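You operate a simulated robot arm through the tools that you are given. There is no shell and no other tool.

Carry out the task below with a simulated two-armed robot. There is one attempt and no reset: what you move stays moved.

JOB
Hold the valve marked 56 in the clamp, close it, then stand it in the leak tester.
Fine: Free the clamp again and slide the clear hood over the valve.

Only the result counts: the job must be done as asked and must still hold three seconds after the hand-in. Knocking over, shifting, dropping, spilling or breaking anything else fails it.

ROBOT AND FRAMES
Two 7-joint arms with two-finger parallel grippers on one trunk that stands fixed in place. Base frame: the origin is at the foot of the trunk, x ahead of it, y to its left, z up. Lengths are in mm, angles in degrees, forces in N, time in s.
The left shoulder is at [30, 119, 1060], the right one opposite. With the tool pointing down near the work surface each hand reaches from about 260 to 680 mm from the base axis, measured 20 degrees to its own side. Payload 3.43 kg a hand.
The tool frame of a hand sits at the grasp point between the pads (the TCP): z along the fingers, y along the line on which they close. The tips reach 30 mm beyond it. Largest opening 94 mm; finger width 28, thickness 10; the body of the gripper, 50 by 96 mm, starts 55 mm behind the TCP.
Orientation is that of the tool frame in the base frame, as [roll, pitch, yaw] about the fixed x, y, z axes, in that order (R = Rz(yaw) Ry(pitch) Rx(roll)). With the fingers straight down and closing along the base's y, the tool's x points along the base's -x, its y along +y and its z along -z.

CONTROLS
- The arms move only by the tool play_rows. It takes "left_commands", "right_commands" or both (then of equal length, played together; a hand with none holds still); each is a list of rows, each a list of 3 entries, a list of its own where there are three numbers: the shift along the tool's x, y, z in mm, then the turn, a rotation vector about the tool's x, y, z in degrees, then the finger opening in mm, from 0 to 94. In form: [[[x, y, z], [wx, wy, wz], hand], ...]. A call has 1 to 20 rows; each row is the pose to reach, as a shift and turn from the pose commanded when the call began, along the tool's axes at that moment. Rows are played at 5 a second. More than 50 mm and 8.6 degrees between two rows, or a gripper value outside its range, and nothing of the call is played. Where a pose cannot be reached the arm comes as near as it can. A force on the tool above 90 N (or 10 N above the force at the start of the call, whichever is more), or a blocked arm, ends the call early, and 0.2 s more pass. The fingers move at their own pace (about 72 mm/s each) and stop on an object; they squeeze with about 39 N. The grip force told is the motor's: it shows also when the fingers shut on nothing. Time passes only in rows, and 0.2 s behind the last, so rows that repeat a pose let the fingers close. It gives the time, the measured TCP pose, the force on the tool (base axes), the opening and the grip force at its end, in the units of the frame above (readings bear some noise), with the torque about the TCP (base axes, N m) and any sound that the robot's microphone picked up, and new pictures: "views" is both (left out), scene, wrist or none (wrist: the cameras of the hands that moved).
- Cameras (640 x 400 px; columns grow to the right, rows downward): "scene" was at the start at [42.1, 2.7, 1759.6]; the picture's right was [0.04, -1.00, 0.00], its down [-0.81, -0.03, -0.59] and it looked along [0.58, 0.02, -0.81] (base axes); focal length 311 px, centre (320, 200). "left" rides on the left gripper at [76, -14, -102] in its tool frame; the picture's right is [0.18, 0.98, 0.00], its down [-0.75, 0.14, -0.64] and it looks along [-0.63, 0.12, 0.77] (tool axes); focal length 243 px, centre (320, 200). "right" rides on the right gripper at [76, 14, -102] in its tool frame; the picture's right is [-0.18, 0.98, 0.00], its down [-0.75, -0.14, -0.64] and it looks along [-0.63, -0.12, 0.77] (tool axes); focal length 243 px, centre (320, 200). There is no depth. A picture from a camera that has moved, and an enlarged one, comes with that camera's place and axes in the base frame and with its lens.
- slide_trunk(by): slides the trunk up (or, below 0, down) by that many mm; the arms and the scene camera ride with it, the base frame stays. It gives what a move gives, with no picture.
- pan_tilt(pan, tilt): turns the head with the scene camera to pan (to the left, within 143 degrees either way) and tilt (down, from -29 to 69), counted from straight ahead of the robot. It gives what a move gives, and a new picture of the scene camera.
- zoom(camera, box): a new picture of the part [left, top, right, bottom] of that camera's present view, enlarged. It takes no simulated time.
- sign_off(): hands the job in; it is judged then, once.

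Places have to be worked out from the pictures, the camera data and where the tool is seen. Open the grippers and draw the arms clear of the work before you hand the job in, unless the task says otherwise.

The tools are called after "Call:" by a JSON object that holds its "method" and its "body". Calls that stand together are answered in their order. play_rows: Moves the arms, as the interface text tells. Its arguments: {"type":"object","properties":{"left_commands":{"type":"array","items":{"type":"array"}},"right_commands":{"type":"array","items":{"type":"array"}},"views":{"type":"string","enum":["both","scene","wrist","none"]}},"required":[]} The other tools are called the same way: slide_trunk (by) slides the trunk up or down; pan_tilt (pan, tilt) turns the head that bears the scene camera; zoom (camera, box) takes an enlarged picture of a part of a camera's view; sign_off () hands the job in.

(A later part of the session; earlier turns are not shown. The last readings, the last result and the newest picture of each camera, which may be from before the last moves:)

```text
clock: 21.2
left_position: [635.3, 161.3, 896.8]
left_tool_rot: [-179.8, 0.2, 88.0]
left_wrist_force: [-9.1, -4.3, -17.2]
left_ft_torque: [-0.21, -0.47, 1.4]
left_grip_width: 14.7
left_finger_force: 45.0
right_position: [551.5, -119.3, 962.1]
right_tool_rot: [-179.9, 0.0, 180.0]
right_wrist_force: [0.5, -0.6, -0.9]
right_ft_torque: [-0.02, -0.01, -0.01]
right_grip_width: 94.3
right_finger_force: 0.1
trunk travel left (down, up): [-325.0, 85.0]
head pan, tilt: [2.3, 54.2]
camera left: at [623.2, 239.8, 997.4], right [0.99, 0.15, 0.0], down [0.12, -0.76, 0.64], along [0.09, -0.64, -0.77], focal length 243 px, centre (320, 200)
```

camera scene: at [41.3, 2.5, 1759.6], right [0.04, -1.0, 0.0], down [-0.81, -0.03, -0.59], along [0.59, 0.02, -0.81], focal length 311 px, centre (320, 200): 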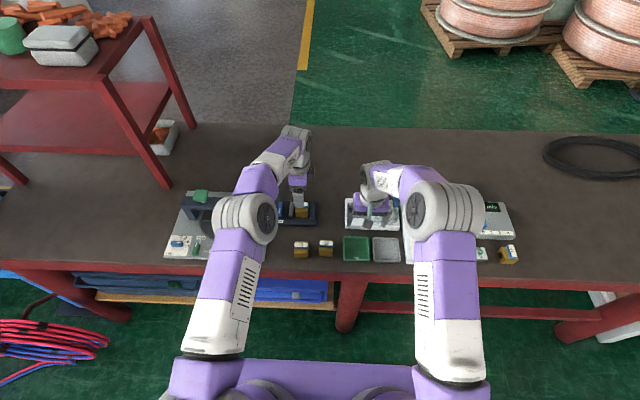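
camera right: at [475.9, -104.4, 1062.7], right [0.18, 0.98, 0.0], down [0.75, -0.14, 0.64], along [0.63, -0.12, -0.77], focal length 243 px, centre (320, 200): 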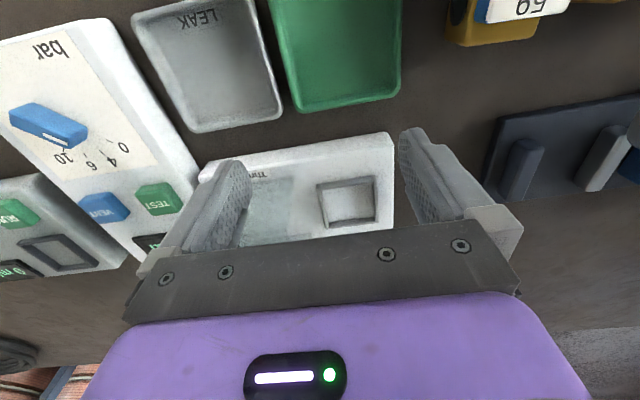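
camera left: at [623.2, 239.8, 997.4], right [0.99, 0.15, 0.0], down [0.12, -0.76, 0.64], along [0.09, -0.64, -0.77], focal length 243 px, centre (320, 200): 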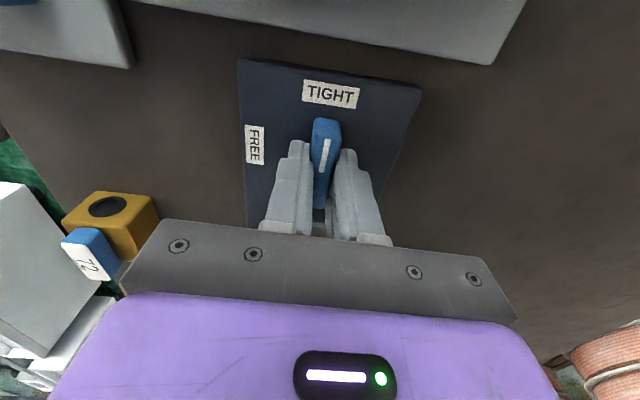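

The pointer faces TIGHT and torque rose to 1.4 N·m at the stop. I open and rise to look at the clamped valve.

Call:
{"method": "play_rows", "body": {"left_commands": [[[0, 0, 0], [0, 0, -2], 20], [[0, 0, 0], [0, 0, -2], 36], [[0, 0, 0], [0, 0, -2], 40], [[0, 0, -30], [0, 0, -2], 40], [[0, 0, -60], [0, 0, -2], 40], [[0, 0, -95], [0, 0, -2], 40]]}}

Call:
{"method": "zoom", "body": {"camera": "left", "box": [220, 60, 420, 220]}}

Call:
{"method": "zoom", "body": {"camera": "scene", "box": [250, 180, 350, 240]}}

```text
clock: 22.6
left_position: [634.5, 163.4, 994.2]
left_tool_rot: [-180.0, 0.1, 89.9]
left_wrist_force: [0.7, 0.1, 0.3]
left_ft_torque: [-0.03, 0.0, -0.02]
left_grip_width: 39.9
left_finger_force: 0.1
right_position: [549.5, -118.8, 962.4]
right_tool_rot: [-180.0, 0.1, 180.0]
right_wrist_force: [-0.4, 0.4, 0.6]
right_ft_torque: [0.03, 0.01, 0.01]
right_grip_width: 93.8
right_finger_force: 0.1
trunk travel left (down, up): [-325.0, 85.0]
head pan, tilt: [2.3, 54.2]
camera scene: at [41.0, 2.4, 1759.6], right [0.04, -1.0, 0.0], down [-0.81, -0.03, -0.59], along [0.59, 0.02, -0.81], focal length 311 px, centre (320, 200)
camera left: at [619.3, 241.3, 1094.8], right [0.98, 0.18, 0.0], down [0.14, -0.75, 0.64], along [0.12, -0.63, -0.77], focal length 243 px, centre (320, 200)
```

scene: 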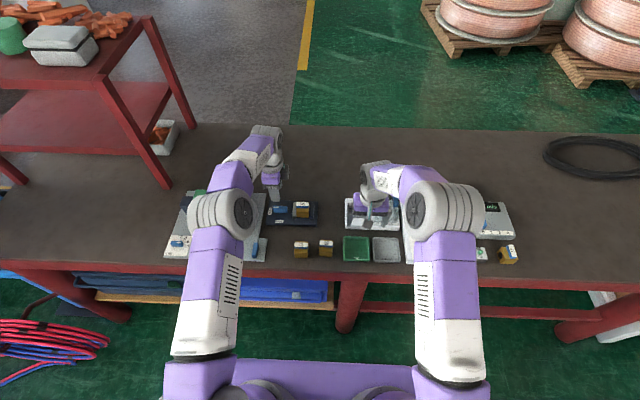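
left: 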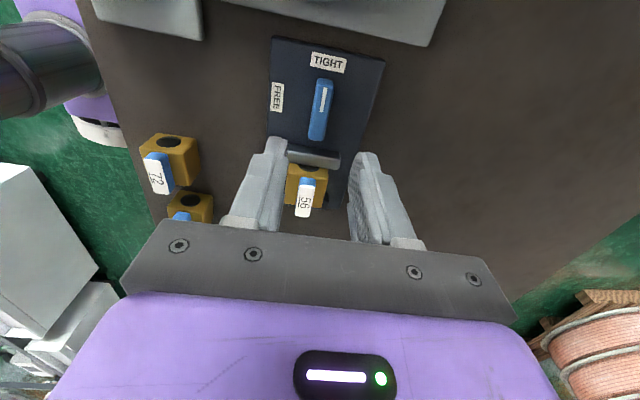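

```text
2.50 times, centred on (320, 140) of left
camera zoom: at [619.3, 241.3, 1094.8], right [0.98, 0.18, 0.0], down [0.14, -0.75, 0.64], along [0.12, -0.63, -0.77], focal length 606 px, centre (320, 350)
```

zoom: 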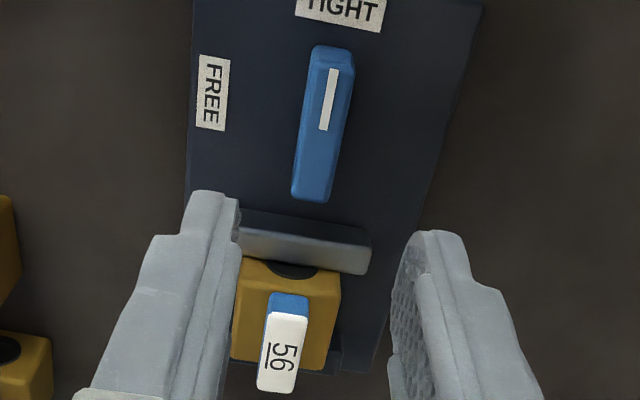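

```text
6.40 times, centred on (300, 210) of scene
camera zoom: at [41.0, 2.4, 1759.6], right [0.04, -1.0, 0.0], down [-0.81, -0.03, -0.59], along [0.59, 0.02, -0.81], focal length 1993 px, centre (448, 136)
```

zoom: 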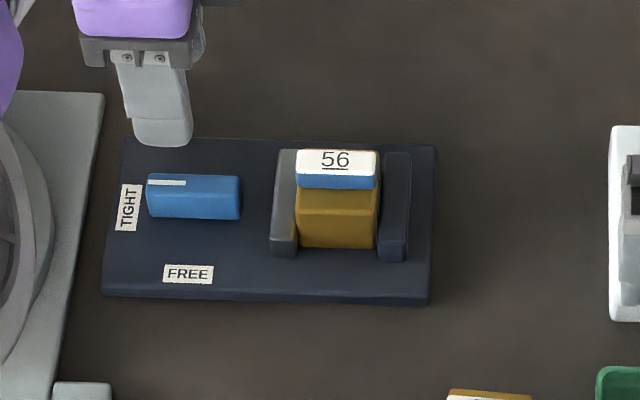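

The clamp holds valve 56 against the fixed jaw, lever on TIGHT. Handle centre is about (633,84), handle top z≈911. I move the left hand above the handle with fingers closing across it.

Call:
{"method": "play_rows", "body": {"left_commands": [[[-40, -1, 0], [0, 0, 0], 40], [[-79, -1.5, 0], [0, 0, 0], 40], [[-79, -1.5, 30], [0, 0, 0], 40], [[-79, -1.5, 50], [0, 0, 0], 40], [[-79, -1.5, 50], [0, 0, 0], 40]], "views": "wrist"}}

Call:
{"method": "zoom", "body": {"camera": "left", "box": [220, 90, 420, 240]}}

```text
clock: 23.8
left_position: [633.2, 84.6, 941.7]
left_tool_rot: [-180.0, 0.0, 90.0]
left_wrist_force: [-0.3, 0.3, -0.2]
left_ft_torque: [-0.01, -0.02, -0.03]
left_grip_width: 40.1
left_finger_force: 0.0
right_position: [550.6, -119.1, 962.5]
right_tool_rot: [180.0, 0.0, -180.0]
right_wrist_force: [0.9, -0.5, -0.3]
right_ft_torque: [0.01, -0.03, -0.02]
right_grip_width: 94.0
right_finger_force: 0.1
trunk travel left (down, up): [-325.0, 85.0]
head pan, tilt: [2.3, 54.2]
camera left: at [619.3, 161.0, 1042.8], right [0.98, 0.18, 0.0], down [0.14, -0.75, 0.64], along [0.12, -0.63, -0.77], focal length 243 px, centre (320, 200)
```

left: 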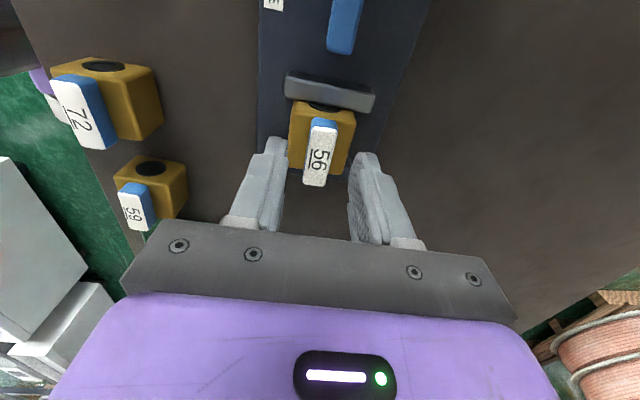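

```text
2.67 times, centred on (320, 165) of left
camera zoom: at [619.3, 161.0, 1042.8], right [0.98, 0.18, 0.0], down [0.14, -0.75, 0.64], along [0.12, -0.63, -0.77], focal length 647 px, centre (320, 293)
```

zoom: 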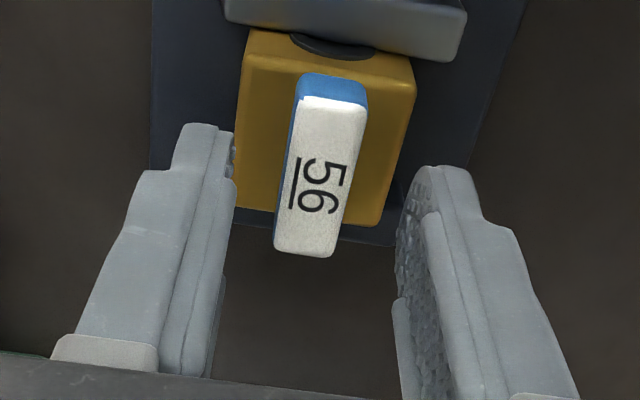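

Handle centre lines up within ~1 mm. I lower so the tips sit just above the body top and close on the handle.

Call:
{"method": "play_rows", "body": {"left_commands": [[[0, -0.5, 8], [0, 0, 0], 40], [[0, -0.5, 15], [0, 0, 0], 40], [[0, -0.5, 15], [0, 0, 0], 25], [[0, -0.5, 15], [0, 0, 0], 5], [[0, -0.5, 15], [0, 0, 0], 5], [[0, -0.5, 15], [0, 0, 0], 5]], "views": "wrist"}}

Call:
{"method": "zoom", "body": {"camera": "left", "box": [220, 90, 420, 240]}}

Call:
{"method": "zoom", "body": {"camera": "scene", "box": [250, 180, 350, 240]}}

```text
clock: 25.2
left_position: [632.8, 86.2, 928.0]
left_tool_rot: [180.0, 0.0, 90.0]
left_wrist_force: [0.8, 0.9, 0.6]
left_ft_torque: [-0.02, -0.05, -0.01]
left_grip_width: 15.4
left_finger_force: 38.7
right_position: [551.5, -118.6, 963.3]
right_tool_rot: [180.0, 0.1, 180.0]
right_wrist_force: [-0.9, 0.2, 0.5]
right_ft_torque: [0.0, 0.01, 0.03]
right_grip_width: 93.8
right_finger_force: 0.0
trunk travel left (down, up): [-325.0, 85.0]
head pan, tilt: [2.3, 54.2]
camera left: at [618.8, 161.3, 1029.4], right [0.98, 0.18, 0.0], down [0.14, -0.75, 0.64], along [0.12, -0.63, -0.77], focal length 243 px, centre (320, 200)
```

left: 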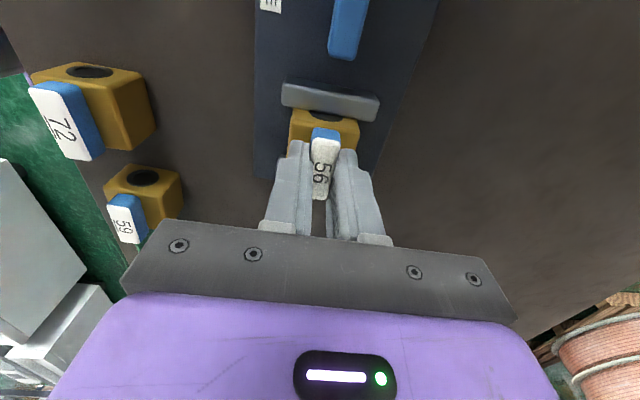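

```text
2.67 times, centred on (320, 165) of left
camera zoom: at [618.8, 161.3, 1029.4], right [0.98, 0.18, 0.0], down [0.14, -0.75, 0.64], along [0.12, -0.63, -0.77], focal length 647 px, centre (320, 293)
```

zoom: 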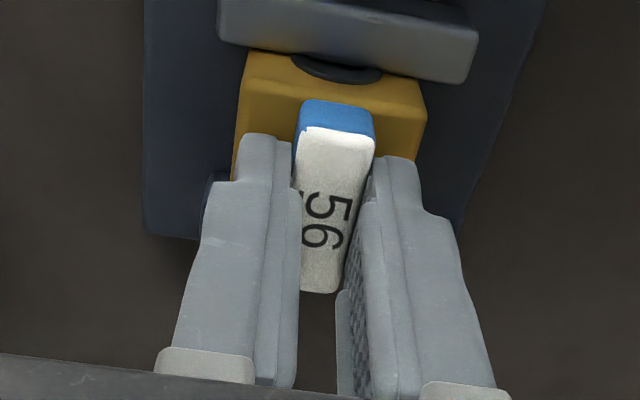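

```text
6.40 times, centred on (300, 210) of scene
camera zoom: at [42.1, 2.8, 1759.6], right [0.04, -1.0, 0.0], down [-0.81, -0.03, -0.59], along [0.58, 0.02, -0.81], focal length 1993 px, centre (448, 136)
```

zoom: 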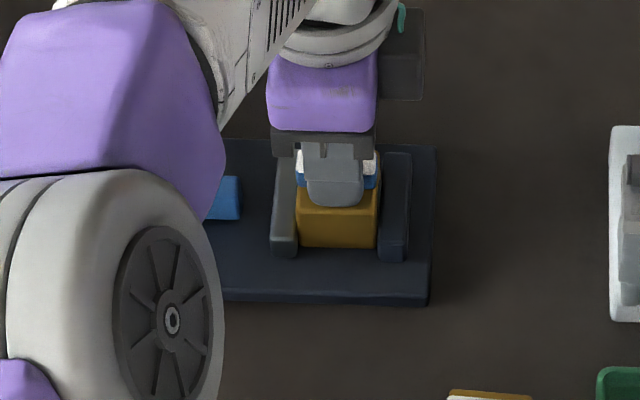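

The handle is gripped (15.4 mm) with the clamp holding the body. I try a small clockwise turn first and read the torque to find the free direction.

Call:
{"method": "play_rows", "body": {"left_commands": [[[0, 0, 0], [0, 0, 3], 5], [[0, 0, 0], [0, 0, 6], 5], [[0, 0, 0], [0, 0, 8], 5]], "views": "wrist"}}

Call:
{"method": "zoom", "body": {"camera": "left", "box": [220, 90, 420, 240]}}

```text
clock: 26.0
left_position: [633.3, 84.1, 927.7]
left_tool_rot: [179.9, 0.0, 81.9]
left_wrist_force: [-0.3, -1.7, 3.8]
left_ft_torque: [-0.01, 0.08, 0.06]
left_grip_width: 15.4
left_finger_force: 39.0
right_position: [551.2, -117.6, 962.1]
right_tool_rot: [-180.0, 0.1, -180.0]
right_wrist_force: [0.1, -0.2, 0.2]
right_ft_torque: [0.01, 0.02, 0.01]
right_grip_width: 94.0
right_finger_force: 0.1
trunk travel left (down, up): [-325.0, 85.0]
head pan, tilt: [2.3, 54.2]
camera left: at [629.3, 162.5, 1029.3], right [1.0, 0.04, 0.0], down [0.03, -0.77, 0.64], along [0.03, -0.64, -0.77], focal length 243 px, centre (320, 200)
```

left: 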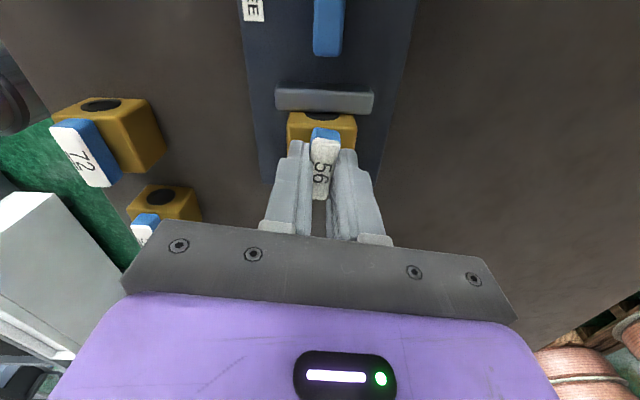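

```text
2.67 times, centred on (320, 165) of left
camera zoom: at [629.3, 162.5, 1029.3], right [1.0, 0.04, 0.0], down [0.03, -0.77, 0.64], along [0.03, -0.64, -0.77], focal length 647 px, centre (320, 293)
```

zoom: 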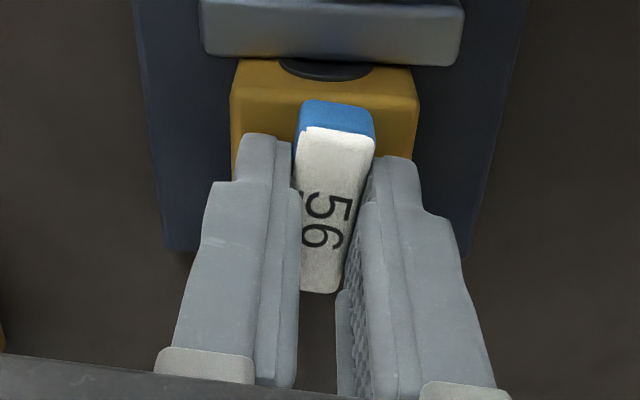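

Clockwise is free (torque only 0.06 N·m, body stays put). I carry on clockwise, checking that the arm follows.

Call:
{"method": "play_rows", "body": {"left_commands": [[[0, 0, 0], [0, 0, 7], 5], [[0, 0, 0], [0, 0, 14], 5], [[0, 0, 0], [0, 0, 21], 5], [[0, 0, 0], [0, 0, 28], 5], [[0, 0, 0], [0, 0, 35], 5]], "views": "wrist"}}

```text
clock: 27.2
left_position: [632.7, 83.8, 929.6]
left_tool_rot: [179.9, -0.1, 46.8]
left_wrist_force: [3.5, -1.7, 12.4]
left_ft_torque: [-0.23, 0.17, 0.08]
left_grip_width: 15.1
left_finger_force: 39.0
right_position: [550.8, -117.8, 963.9]
right_tool_rot: [180.0, 0.2, -180.0]
right_wrist_force: [-0.2, 0.2, 0.6]
right_ft_torque: [-0.01, 0.04, -0.01]
right_grip_width: 94.1
right_finger_force: 0.0
trunk travel left (down, up): [-325.0, 85.0]
head pan, tilt: [2.3, 54.2]
camera left: at [674.0, 150.4, 1029.4], right [0.84, -0.54, 0.0], down [-0.41, -0.65, 0.64], along [-0.34, -0.54, -0.77], focal length 243 px, centre (320, 200)
```

left: 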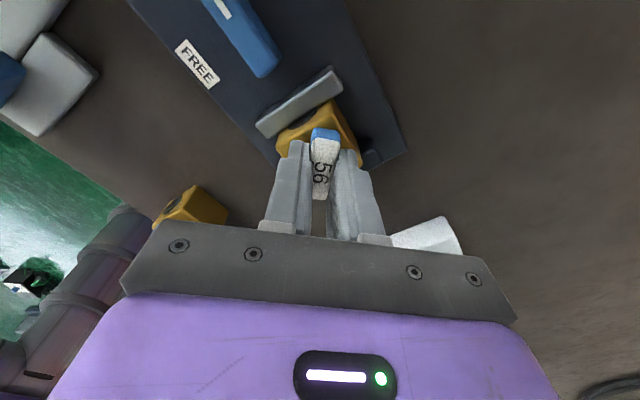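

It follows well at 45°. I continue the remaining half turn with a 1 mm relief upward.

Call:
{"method": "play_rows", "body": {"left_commands": [[[0, 0, -0.5], [0, 0, 7], 5], [[0, 0, -1], [0, 0, 14], 5], [[0, 0, -1], [0, 0, 21], 5], [[0, 0, -1], [0, 0, 28], 5], [[0, 0, -1], [0, 0, 35], 5]], "views": "wrist"}}

```text
clock: 28.4
left_position: [632.7, 84.9, 928.7]
left_tool_rot: [-180.0, 0.0, 11.9]
left_wrist_force: [2.5, 1.5, 5.6]
left_ft_torque: [0.07, -0.33, 0.07]
left_grip_width: 15.4
left_finger_force: 39.0
right_position: [550.5, -119.1, 962.0]
right_tool_rot: [180.0, 0.0, 179.9]
right_wrist_force: [0.7, 0.2, -0.6]
right_ft_torque: [0.0, 0.02, -0.01]
right_grip_width: 94.2
right_finger_force: 0.1
trunk travel left (down, up): [-325.0, 85.0]
head pan, tilt: [2.3, 54.2]
camera left: at [703.9, 114.9, 1029.3], right [0.38, -0.92, 0.0], down [-0.71, -0.29, 0.64], along [-0.59, -0.24, -0.77], focal length 243 px, centre (320, 200)
```

left: 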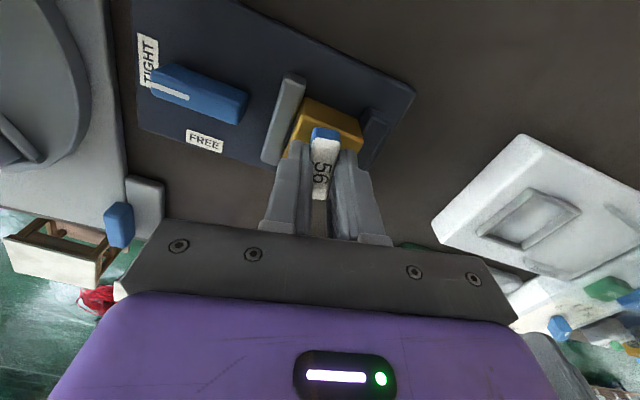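

Now at yaw 12 with no trouble. I finish the last 12° and probe for the stop.

Call:
{"method": "play_rows", "body": {"left_commands": [[[0, 0, 0], [0, 0, 5], 5], [[0, 0, 0], [0, 0, 10], 5], [[0, 0, 0], [0, 0, 13], 5], [[0, 0, 0], [0, 0, 13], 5]], "views": "wrist"}}

Call:
{"method": "zoom", "body": {"camera": "left", "box": [220, 80, 420, 230]}}

```text
clock: 29.4
left_position: [632.8, 84.6, 929.0]
left_tool_rot: [-179.9, 0.0, -1.1]
left_wrist_force: [3.7, 3.0, 3.3]
left_ft_torque: [0.09, -0.3, 0.08]
left_grip_width: 15.4
left_finger_force: 39.0
right_position: [550.8, -117.8, 963.3]
right_tool_rot: [-180.0, 0.0, 179.9]
right_wrist_force: [-0.5, -0.3, 0.9]
right_ft_torque: [-0.01, 0.01, 0.0]
right_grip_width: 94.2
right_finger_force: 0.1
trunk travel left (down, up): [-325.0, 85.0]
head pan, tilt: [2.3, 54.2]
camera left: at [708.6, 98.2, 1029.3], right [0.17, -0.99, 0.0], down [-0.76, -0.13, 0.64], along [-0.63, -0.11, -0.77], focal length 243 px, centre (320, 200)
```

left: 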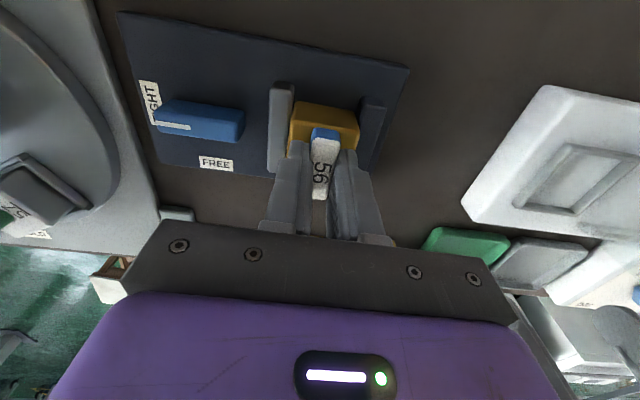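

```text
2.67 times, centred on (320, 155) of left
camera zoom: at [708.6, 98.2, 1029.3], right [0.17, -0.99, 0.0], down [-0.76, -0.13, 0.64], along [-0.63, -0.11, -0.77], focal length 647 px, centre (320, 320)
```

zoom: 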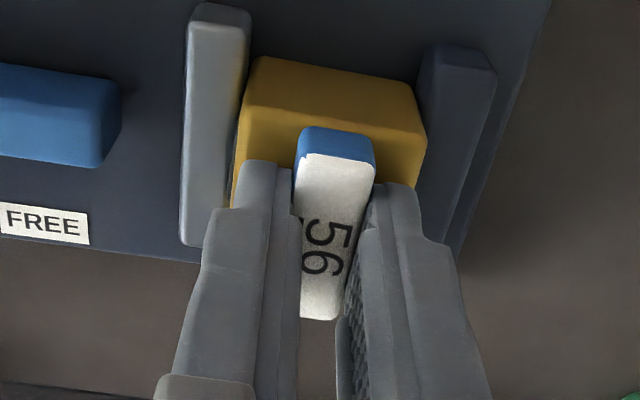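

About 91° turned with no stop felt. I probe 4° further to see whether there is an end stop.

Call:
{"method": "play_rows", "body": {"left_commands": [[[0, 0, 0], [0, 0, 2], 5], [[0, 0, 0], [0, 0, 4], 5], [[0, 0, 0], [0, 0, 4], 5]], "views": "wrist"}}

```text
clock: 30.2
left_position: [633.4, 85.9, 928.8]
left_tool_rot: [-179.9, 0.0, -4.9]
left_wrist_force: [3.8, 9.0, -0.6]
left_ft_torque: [0.19, -0.23, 0.4]
left_grip_width: 14.9
left_finger_force: 39.5
right_position: [550.6, -117.5, 962.0]
right_tool_rot: [-180.0, 0.0, 180.0]
right_wrist_force: [-0.5, 0.2, -0.8]
right_ft_torque: [0.0, 0.0, -0.02]
right_grip_width: 93.8
right_finger_force: 0.0
trunk travel left (down, up): [-325.0, 85.0]
head pan, tilt: [2.3, 54.2]
camera left: at [710.4, 93.9, 1029.3], right [0.1, -1.0, 0.0], down [-0.76, -0.08, 0.64], along [-0.64, -0.06, -0.77], focal length 243 px, centre (320, 200)
```

left: 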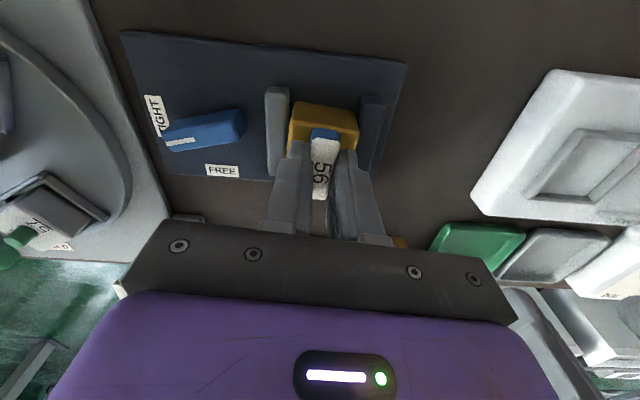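

Torque jumped to 0.4 N·m: the closed stop is reached, handle now square to the bore. I ease off 3°, open and rise.

Call:
{"method": "play_rows", "body": {"left_commands": [[[0, 0, 0], [0, 0, -3], 5], [[0, 0, 0], [0, 0, -3], 20], [[0, 0, 0], [0, 0, -3], 36], [[0, 0, 0], [0, 0, -3], 40], [[0, 0, -30], [0, 0, -3], 40], [[0, 0, -65], [0, 0, -3], 40]]}}

Call:
{"method": "zoom", "body": {"camera": "left", "box": [220, 80, 420, 230]}}

Call:
{"method": "zoom", "body": {"camera": "scene", "box": [250, 180, 350, 240]}}

```text
clock: 31.6
left_position: [631.9, 84.7, 994.6]
left_tool_rot: [180.0, 0.1, -2.0]
left_wrist_force: [0.4, -0.2, -0.4]
left_ft_torque: [0.0, 0.01, 0.02]
left_grip_width: 39.9
left_finger_force: 0.0
right_position: [550.7, -117.6, 962.7]
right_tool_rot: [-180.0, 0.0, 180.0]
right_wrist_force: [-0.4, 1.0, -0.7]
right_ft_torque: [0.04, 0.0, -0.02]
right_grip_width: 94.3
right_finger_force: 0.1
trunk travel left (down, up): [-325.0, 85.0]
head pan, tilt: [2.3, 54.2]
camera scene: at [41.6, 2.7, 1759.6], right [0.04, -1.0, 0.0], down [-0.81, -0.03, -0.59], along [0.58, 0.02, -0.81], focal length 311 px, centre (320, 200)
camera left: at [708.4, 96.3, 1095.2], right [0.15, -0.99, 0.0], down [-0.76, -0.11, 0.64], along [-0.63, -0.1, -0.77], focal length 243 px, centre (320, 200)
```

scene: 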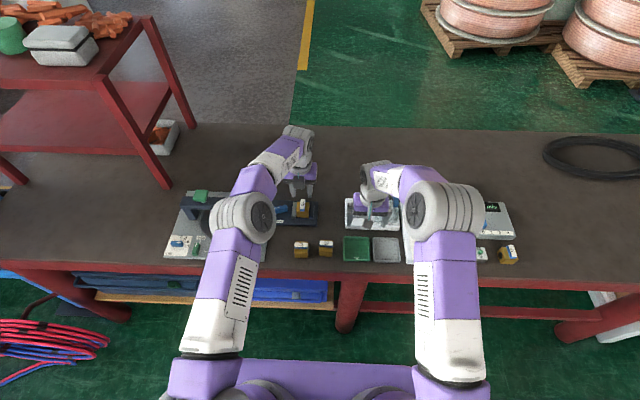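
left: 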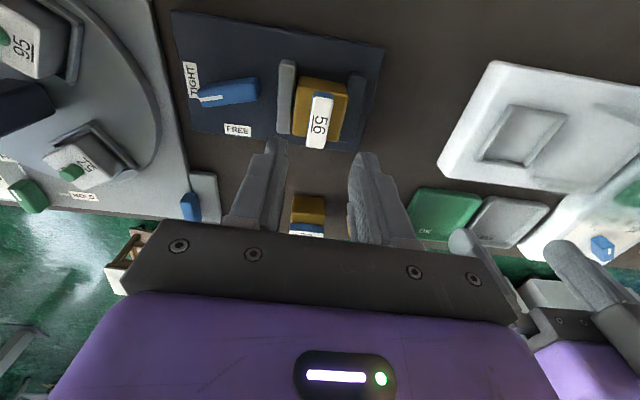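

```text
2.67 times, centred on (320, 155) of left
camera zoom: at [708.4, 96.3, 1095.2], right [0.15, -0.99, 0.0], down [-0.76, -0.11, 0.64], along [-0.63, -0.1, -0.77], focal length 647 px, centre (320, 320)
```

zoom: 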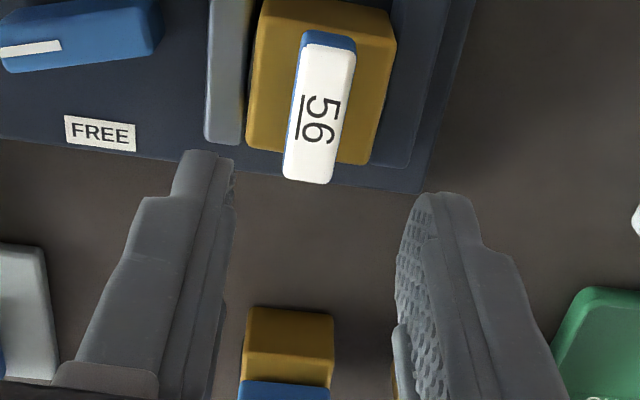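

```text
6.40 times, centred on (300, 210) of scene
camera zoom: at [41.6, 2.7, 1759.6], right [0.04, -1.0, 0.0], down [-0.81, -0.03, -0.59], along [0.58, 0.02, -0.81], focal length 1993 px, centre (448, 136)
```

zoom: 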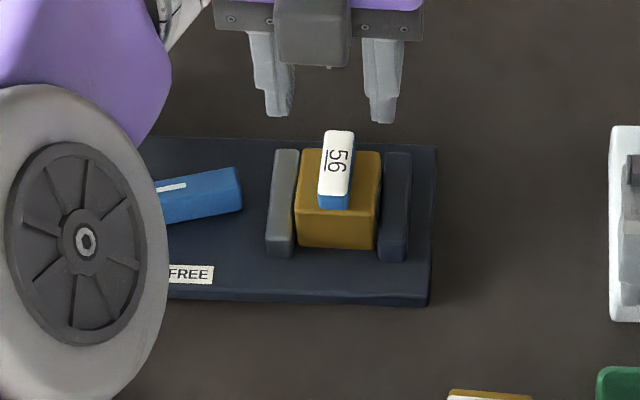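

Handle is square to the bore (within ~1°) and the body stayed aligned; the lever sits near TIGHT. Now I swing the left hand over the lever to free the clamp.

Call:
{"method": "play_rows", "body": {"left_commands": [[[0, -6.5, 0], [0, 0, -8.1], 40], [[0, -13, 0], [0, 0, -16.2], 40], [[0, -19.5, 0], [0, 0, -24.3], 40], [[0, -26, 0], [0, 0, -32.4], 40], [[0, -32.5, 0], [0, 0, -40.5], 40], [[0, -39, 0], [0, 0, -48.6], 40], [[0, -45.5, 0], [0, 0, -56.7], 40], [[0, -52, 0], [0, 0, -64.8], 40], [[0, -58.5, 0], [0, 0, -72.9], 40], [[0, -65, 0], [0, 0, -81], 40], [[0, -71.5, 0], [0, 0, -89.1], 40], [[0, -78, 0], [0, 0, -97], 40], [[0, -78, 30], [0, 0, -97], 40], [[0, -78, 50], [0, 0, -97], 40]], "views": "wrist"}}

Call:
{"method": "zoom", "body": {"camera": "left", "box": [220, 80, 420, 230]}}

```text
clock: 34.6
left_position: [636.1, 161.9, 944.1]
left_tool_rot: [179.9, 0.0, 95.1]
left_wrist_force: [0.1, -0.9, 0.8]
left_ft_torque: [-0.02, -0.04, 0.0]
left_grip_width: 40.0
left_finger_force: 0.0
right_position: [551.4, -119.0, 962.9]
right_tool_rot: [179.9, 0.0, 180.0]
right_wrist_force: [0.2, 0.7, 0.1]
right_ft_torque: [0.01, 0.0, -0.02]
right_grip_width: 94.0
right_finger_force: 0.0
trunk travel left (down, up): [-325.0, 85.0]
head pan, tilt: [2.3, 54.2]
camera left: at [614.9, 237.5, 1044.4], right [0.96, 0.27, 0.0], down [0.21, -0.74, 0.64], along [0.17, -0.62, -0.77], focal length 243 px, centre (320, 200)
```

left: 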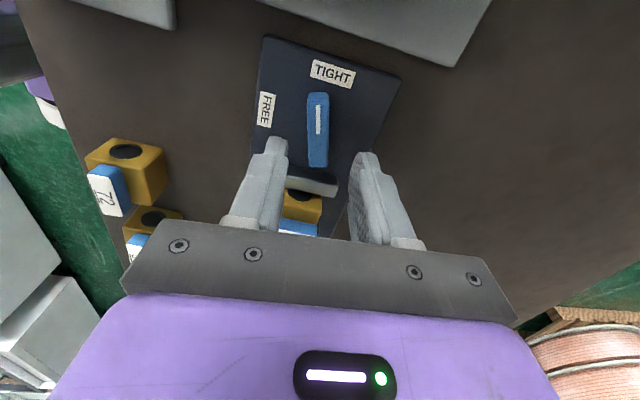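

```text
2.67 times, centred on (320, 155) of left
camera zoom: at [614.9, 237.5, 1044.4], right [0.96, 0.27, 0.0], down [0.21, -0.74, 0.64], along [0.17, -0.62, -0.77], focal length 647 px, centre (320, 320)
```

zoom: 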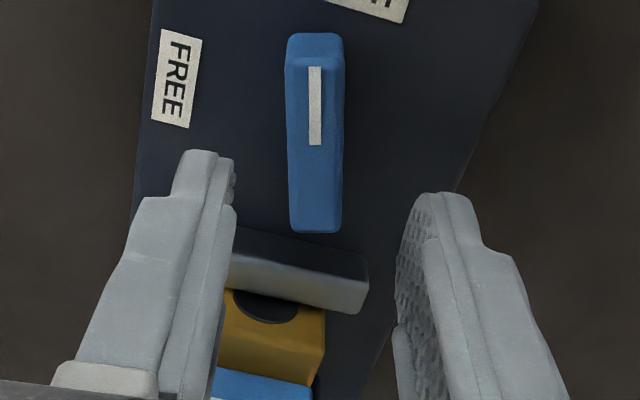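

The lever has sat back about 15° from TIGHT, its centre still (634.4,163). I align to it (yaw 105), lower and grip.

Call:
{"method": "play_rows", "body": {"left_commands": [[[0.9, -0.7, 0], [0, 0, -5], 36], [[0.9, -0.7, 0], [0, 0, -10], 36], [[0.9, -0.7, 25], [0, 0, -10], 36], [[0.9, -0.7, 46], [0, 0, -10], 36], [[0.9, -0.7, 46], [0, 0, -10], 36], [[0.9, -0.7, 46], [0, 0, -10], 5], [[0.9, -0.7, 46], [0, 0, -10], 5], [[0.9, -0.7, 46], [0, 0, -10], 5]], "views": "wrist"}}

```text
clock: 36.4
left_position: [634.7, 162.6, 899.0]
left_tool_rot: [179.8, 0.1, 105.0]
left_wrist_force: [7.2, 0.4, 0.3]
left_ft_torque: [-0.21, -0.12, 0.03]
left_grip_width: 15.0
left_finger_force: 45.3
right_position: [551.7, -118.3, 961.5]
right_tool_rot: [179.9, -0.1, -180.0]
right_wrist_force: [-0.6, 0.7, 0.1]
right_ft_torque: [-0.01, -0.04, 0.01]
right_grip_width: 94.1
right_finger_force: 0.0
trunk travel left (down, up): [-325.0, 85.0]
head pan, tilt: [2.3, 54.2]
camera left: at [600.7, 232.8, 999.3], right [0.9, 0.43, 0.0], down [0.33, -0.69, 0.64], along [0.28, -0.58, -0.77], focal length 243 px, centre (320, 200)
```

left: 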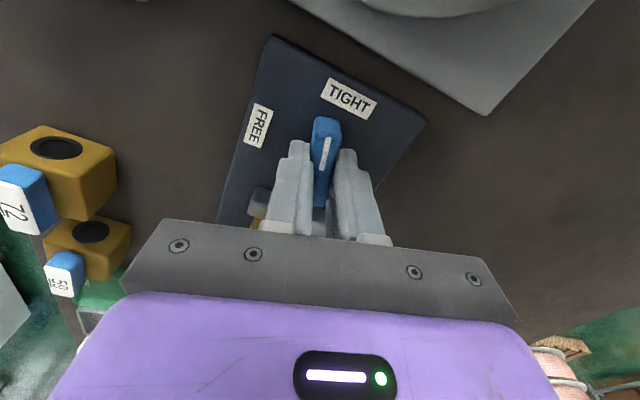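

Gripped. I turn the lever counter-clockwise back to FREE (75°, to yaw 180).

Call:
{"method": "play_rows", "body": {"left_commands": [[[0, 0, 0], [0, 0, -7.5], 5], [[0, 0, 0], [0, 0, -15], 5], [[0, 0, 0], [0, 0, -22.5], 5], [[0, 0, 0], [0, 0, -30], 5], [[0, 0, 0], [0, 0, -37.5], 5], [[0, 0, 0], [0, 0, -45], 5], [[0, 0, 0], [0, 0, -52.5], 5], [[0, 0, 0], [0, 0, -60], 5], [[0, 0, 0], [0, 0, -67.5], 5], [[0, 0, 0], [0, 0, -75], 5], [[0, 0, 0], [0, 0, -76.5], 5], [[0, 0, 0], [0, 0, -76.5], 5]], "views": "wrist"}}

```text
clock: 39.0
left_position: [635.1, 163.1, 898.2]
left_tool_rot: [179.9, 0.0, -178.6]
left_wrist_force: [4.9, 5.3, 12.8]
left_ft_torque: [0.17, 0.86, -1.3]
left_grip_width: 14.7
left_finger_force: 45.0
right_position: [550.0, -117.5, 962.7]
right_tool_rot: [-180.0, 0.0, -180.0]
right_wrist_force: [-0.4, -0.1, -1.1]
right_ft_torque: [-0.01, 0.02, -0.02]
right_grip_width: 94.0
right_finger_force: 0.0
trunk travel left (down, up): [-325.0, 85.0]
head pan, tilt: [2.3, 54.2]
camera left: at [558.9, 147.1, 999.3], right [-0.21, 0.98, 0.0], down [0.75, 0.16, 0.64], along [0.63, 0.13, -0.77], focal length 243 px, centre (320, 200)
```

left: 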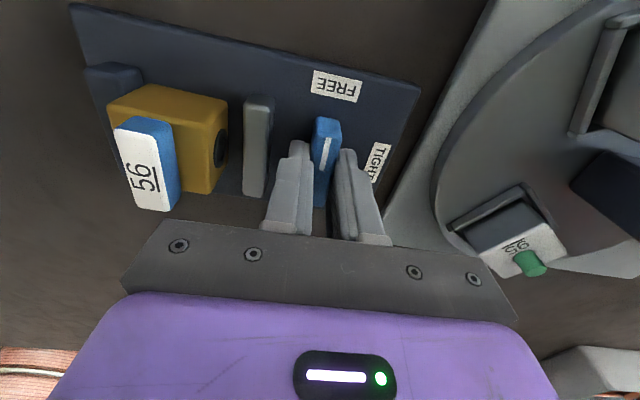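

The lever is at the FREE stop and the jaw has drawn back from the valve. I relax, open, and rise for a view.

Call:
{"method": "play_rows", "body": {"left_commands": [[[0, 0, 0], [0, 0, 1], 5], [[0, 0, 0], [0, 0, 1], 20], [[0, 0, 0], [0, 0, 1], 30], [[0, 0, 0], [0, 0, 1], 32], [[0, 0, -30], [0, 0, 1], 32], [[0, 0, -60], [0, 0, 1], 32], [[0, 0, -95], [0, 0, 1], 32]]}}

Call:
{"method": "zoom", "body": {"camera": "left", "box": [180, 60, 420, 220]}}

Call:
{"method": "zoom", "body": {"camera": "scene", "box": [250, 180, 350, 240]}}

```text
clock: 40.6
left_position: [633.1, 163.0, 993.9]
left_tool_rot: [179.9, 0.0, -179.4]
left_wrist_force: [-0.4, 0.1, -0.1]
left_ft_torque: [0.01, -0.02, 0.03]
left_grip_width: 32.0
left_finger_force: 0.0
right_position: [550.2, -119.0, 963.5]
right_tool_rot: [180.0, 0.1, 179.9]
right_wrist_force: [-0.8, 0.2, 0.4]
right_ft_torque: [0.0, -0.02, -0.02]
right_grip_width: 93.9
right_finger_force: 0.0
trunk travel left (down, up): [-325.0, 85.0]
head pan, tilt: [2.3, 54.2]
camera scene: at [40.8, 2.3, 1759.6], right [0.04, -1.0, 0.0], down [-0.81, -0.03, -0.59], along [0.59, 0.02, -0.81], focal length 311 px, centre (320, 200)
camera left: at [556.3, 147.6, 1094.9], right [-0.19, 0.98, 0.0], down [0.75, 0.15, 0.64], along [0.63, 0.12, -0.77], focal length 243 px, centre (320, 200)
```

scene: 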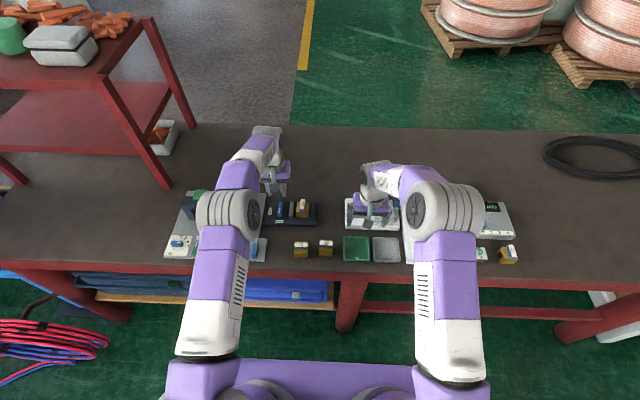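
left: 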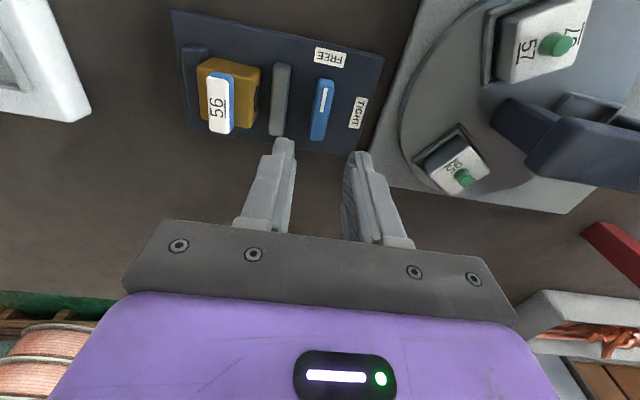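

```text
2.50 times, centred on (300, 140) of left
camera zoom: at [556.3, 147.6, 1094.9], right [-0.19, 0.98, 0.0], down [0.75, 0.15, 0.64], along [0.63, 0.12, -0.77], focal length 606 px, centre (370, 350)
```

zoom: 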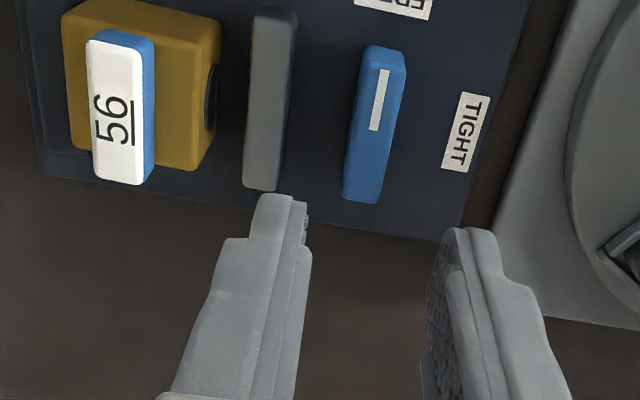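

```text
6.40 times, centred on (300, 210) of scene
camera zoom: at [40.8, 2.3, 1759.6], right [0.04, -1.0, 0.0], down [-0.81, -0.03, -0.59], along [0.59, 0.02, -0.81], focal length 1993 px, centre (448, 136)
```

zoom: 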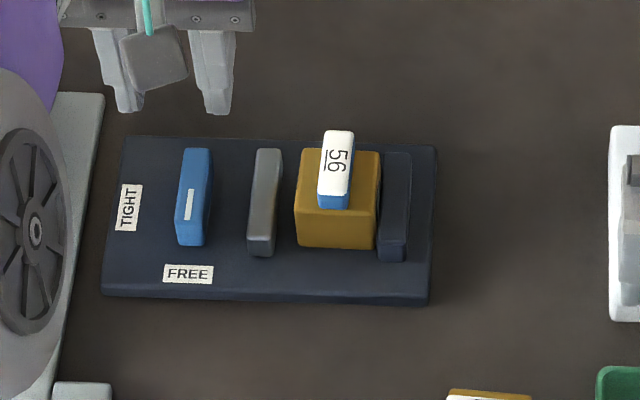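

The clamp is FREE and valve 56 (closed) stands loose by the fixed jaw. The left hand now goes over the handle; meanwhile the right hand moves off to the right for a look at the hood.

Call:
{"method": "play_rows", "body": {"left_commands": [[[0, -26, 0], [0, 0, 0], 36], [[0, -52, 0], [0, 0, 0], 36], [[0.5, -78, 0], [0, 0, 0], 36], [[0.5, -78, 25], [0, 0, 0], 36], [[0.5, -78, 50], [0, 0, 0], 36]], "right_commands": [[[-2, -20, -15], [0, 0, 0], 94], [[-4, -40, -30], [0, 0, 0], 94], [[-6, -60, -47], [0, 0, 0], 94], [[-8, -80, -47], [0, 0, 0], 60], [[-10, -97, -47], [0, 0, 0], 40]], "views": "wrist"}}

Call:
{"method": "zoom", "body": {"camera": "left", "box": [220, 80, 420, 230]}}

Call:
{"method": "zoom", "body": {"camera": "right", "box": [200, 90, 440, 250]}}

```text
clock: 41.8
left_position: [634.3, 83.4, 946.2]
left_tool_rot: [-180.0, -0.1, -179.6]
left_wrist_force: [-0.3, -0.5, 0.1]
left_ft_torque: [0.02, 0.0, -0.01]
left_grip_width: 35.9
left_finger_force: 0.2
right_position: [560.3, -218.2, 1012.8]
right_tool_rot: [180.0, 0.1, -180.0]
right_wrist_force: [-1.3, -1.3, -0.2]
right_ft_torque: [0.02, -0.02, 0.01]
right_grip_width: 39.8
right_finger_force: 0.1
trunk travel left (down, up): [-325.0, 85.0]
head pan, tilt: [2.3, 54.2]
camera right: at [482.4, -205.4, 1114.2], right [0.18, 0.98, 0.0], down [0.75, -0.14, 0.64], along [0.63, -0.12, -0.77], focal length 243 px, centre (320, 200)
camera left: at [557.6, 69.4, 1046.1], right [-0.19, 0.98, 0.0], down [0.75, 0.15, 0.64], along [0.63, 0.12, -0.77], focal length 243 px, centre (320, 200)
```

right: 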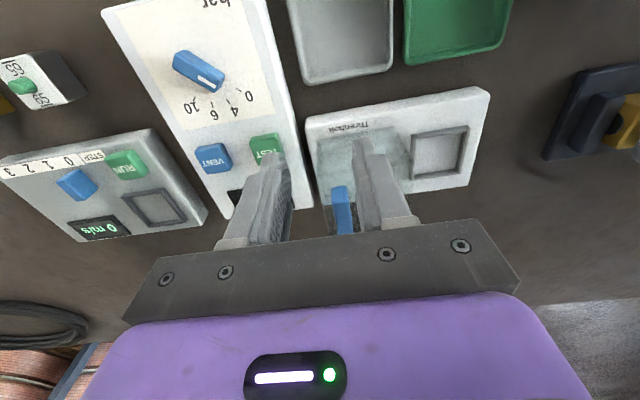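
left: 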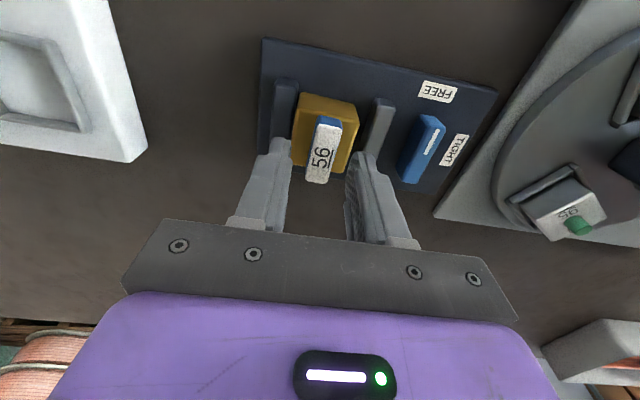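

```text
2.67 times, centred on (320, 155) of left
camera zoom: at [557.6, 69.4, 1046.1], right [-0.19, 0.98, 0.0], down [0.75, 0.15, 0.64], along [0.63, 0.12, -0.77], focal length 647 px, centre (320, 320)
```

zoom: 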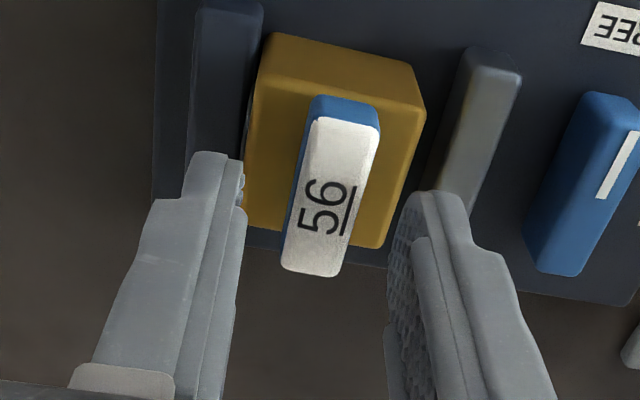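

```text
2.50 times, centred on (320, 170) of right
camera zoom: at [482.4, -205.4, 1114.2], right [0.18, 0.98, 0.0], down [0.75, -0.14, 0.64], along [0.63, -0.12, -0.77], focal length 606 px, centre (320, 275)
```

zoom: 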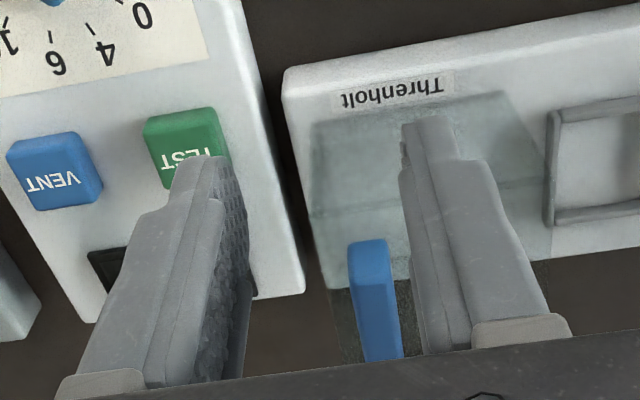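

Relative to the grip point the handle is ~2 mm towards +y and 2–3 mm nearer; I correct, lower 18 mm and close on the handle.

Call:
{"method": "play_rows", "body": {"left_commands": [[[2, 2, 9], [0, 0, 0], 36], [[2, 2, 18], [0, 0, 0], 36], [[2, 2, 18], [0, 0, 0], 36], [[2, 2, 18], [0, 0, 0], 10], [[2, 2, 18], [0, 0, 0], 5], [[2, 2, 18], [0, 0, 0], 5]], "views": "wrist"}}

Call:
{"method": "zoom", "body": {"camera": "left", "box": [220, 80, 420, 230]}}

```text
clock: 43.2
left_position: [633.6, 86.1, 929.1]
left_tool_rot: [180.0, 0.4, -179.5]
left_wrist_force: [5.9, -1.0, 22.1]
left_ft_torque: [0.01, 0.07, 0.04]
left_grip_width: 15.5
left_finger_force: 39.3
right_position: [557.0, -218.8, 1013.8]
right_tool_rot: [-179.9, 0.1, 179.9]
right_wrist_force: [-0.1, -0.6, 0.2]
right_ft_torque: [-0.02, -0.01, 0.03]
right_grip_width: 40.0
right_finger_force: 0.0
trunk travel left (down, up): [-325.0, 85.0]
head pan, tilt: [2.3, 54.2]
camera left: at [555.8, 71.3, 1028.6], right [-0.19, 0.98, 0.0], down [0.75, 0.15, 0.65], along [0.64, 0.12, -0.76], focal length 243 px, centre (320, 200)
```

left: 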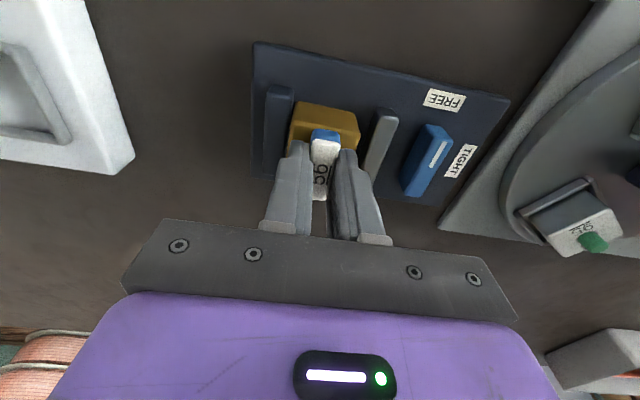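

```text
2.67 times, centred on (320, 155) of left
camera zoom: at [555.8, 71.3, 1028.6], right [-0.19, 0.98, 0.0], down [0.75, 0.15, 0.65], along [0.64, 0.12, -0.76], focal length 647 px, centre (320, 320)
```

zoom: 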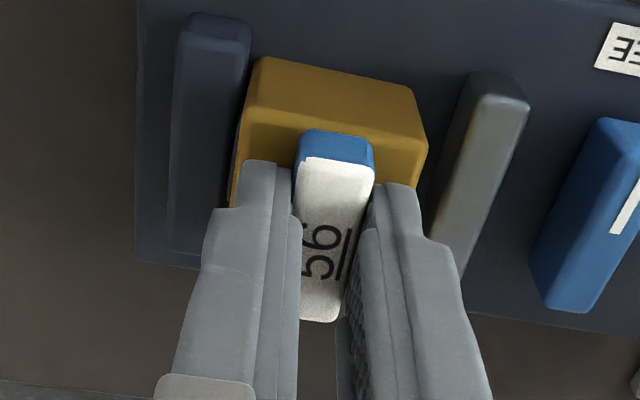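

Handle held (15.5 mm); the tips press on the body top with ~22 N, so I lift now, nudging 2 mm off the fixed jaw first, to a safe height.

Call:
{"method": "play_rows", "body": {"left_commands": [[[0, 0, -2], [0, 0, 0], 5], [[0, 2, -5], [0, 0, 0], 5], [[0, 2, -20], [0, 0, 0], 5], [[0, 2, -45], [0, 0, 0], 5], [[0, 2, -75], [0, 0, 0], 5], [[0, 2, -75], [0, 0, 0], 5]]}}

Call:
{"method": "zoom", "body": {"camera": "left", "box": [200, 60, 440, 220]}}

```text
clock: 44.6
left_position: [633.3, 87.6, 1001.7]
left_tool_rot: [-179.9, -0.2, -179.6]
left_wrist_force: [0.4, 0.5, -3.7]
left_ft_torque: [0.0, -0.03, 0.0]
left_grip_width: 15.4
left_finger_force: 39.1
right_position: [558.5, -218.0, 1013.0]
right_tool_rot: [180.0, 0.0, 180.0]
right_wrist_force: [-0.7, -0.8, 0.3]
right_ft_torque: [0.0, -0.01, 0.05]
right_grip_width: 40.1
right_finger_force: 0.1
trunk travel left (down, up): [-325.0, 85.0]
head pan, tilt: [2.3, 54.2]
camera scene: at [42.9, 2.7, 1759.5], right [0.04, -1.0, 0.0], down [-0.81, -0.03, -0.58], along [0.58, 0.02, -0.81], focal length 311 px, centre (320, 200)
camera left: at [556.8, 73.8, 1102.7], right [-0.19, 0.98, 0.0], down [0.75, 0.15, 0.64], along [0.63, 0.12, -0.77], focal length 243 px, centre (320, 200)
```

scene: 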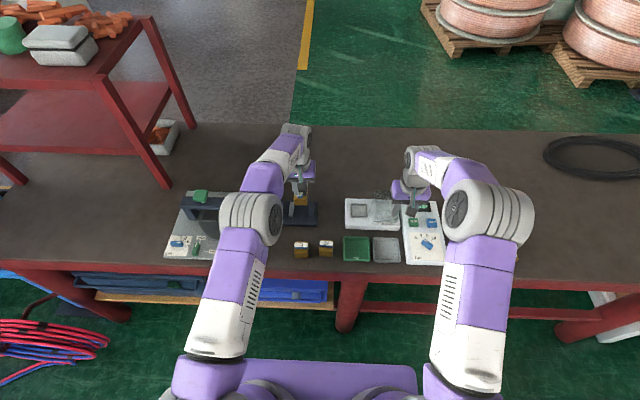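
left: 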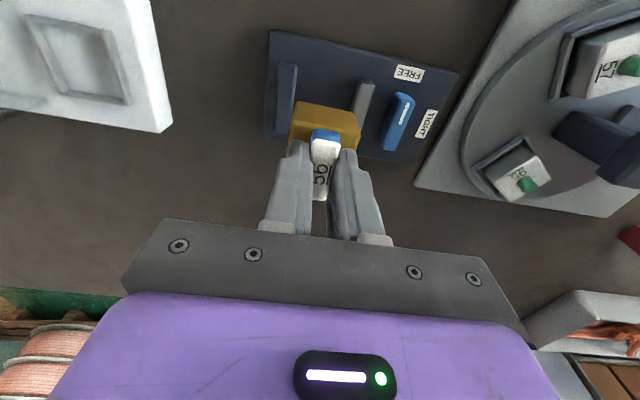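

```text
2.50 times, centred on (320, 140) of left
camera zoom: at [556.8, 73.8, 1102.7], right [-0.19, 0.98, 0.0], down [0.75, 0.15, 0.64], along [0.63, 0.12, -0.77], focal length 606 px, centre (320, 350)
```

zoom: 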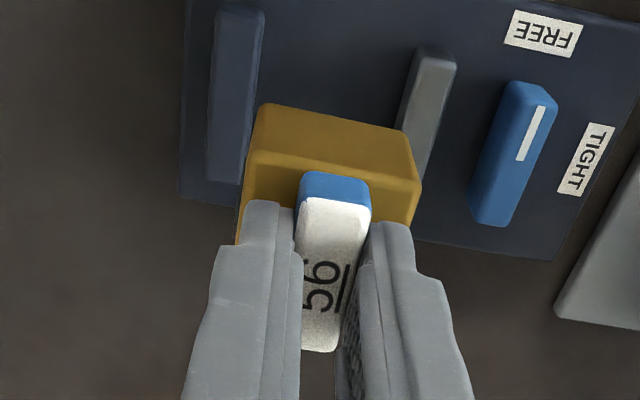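

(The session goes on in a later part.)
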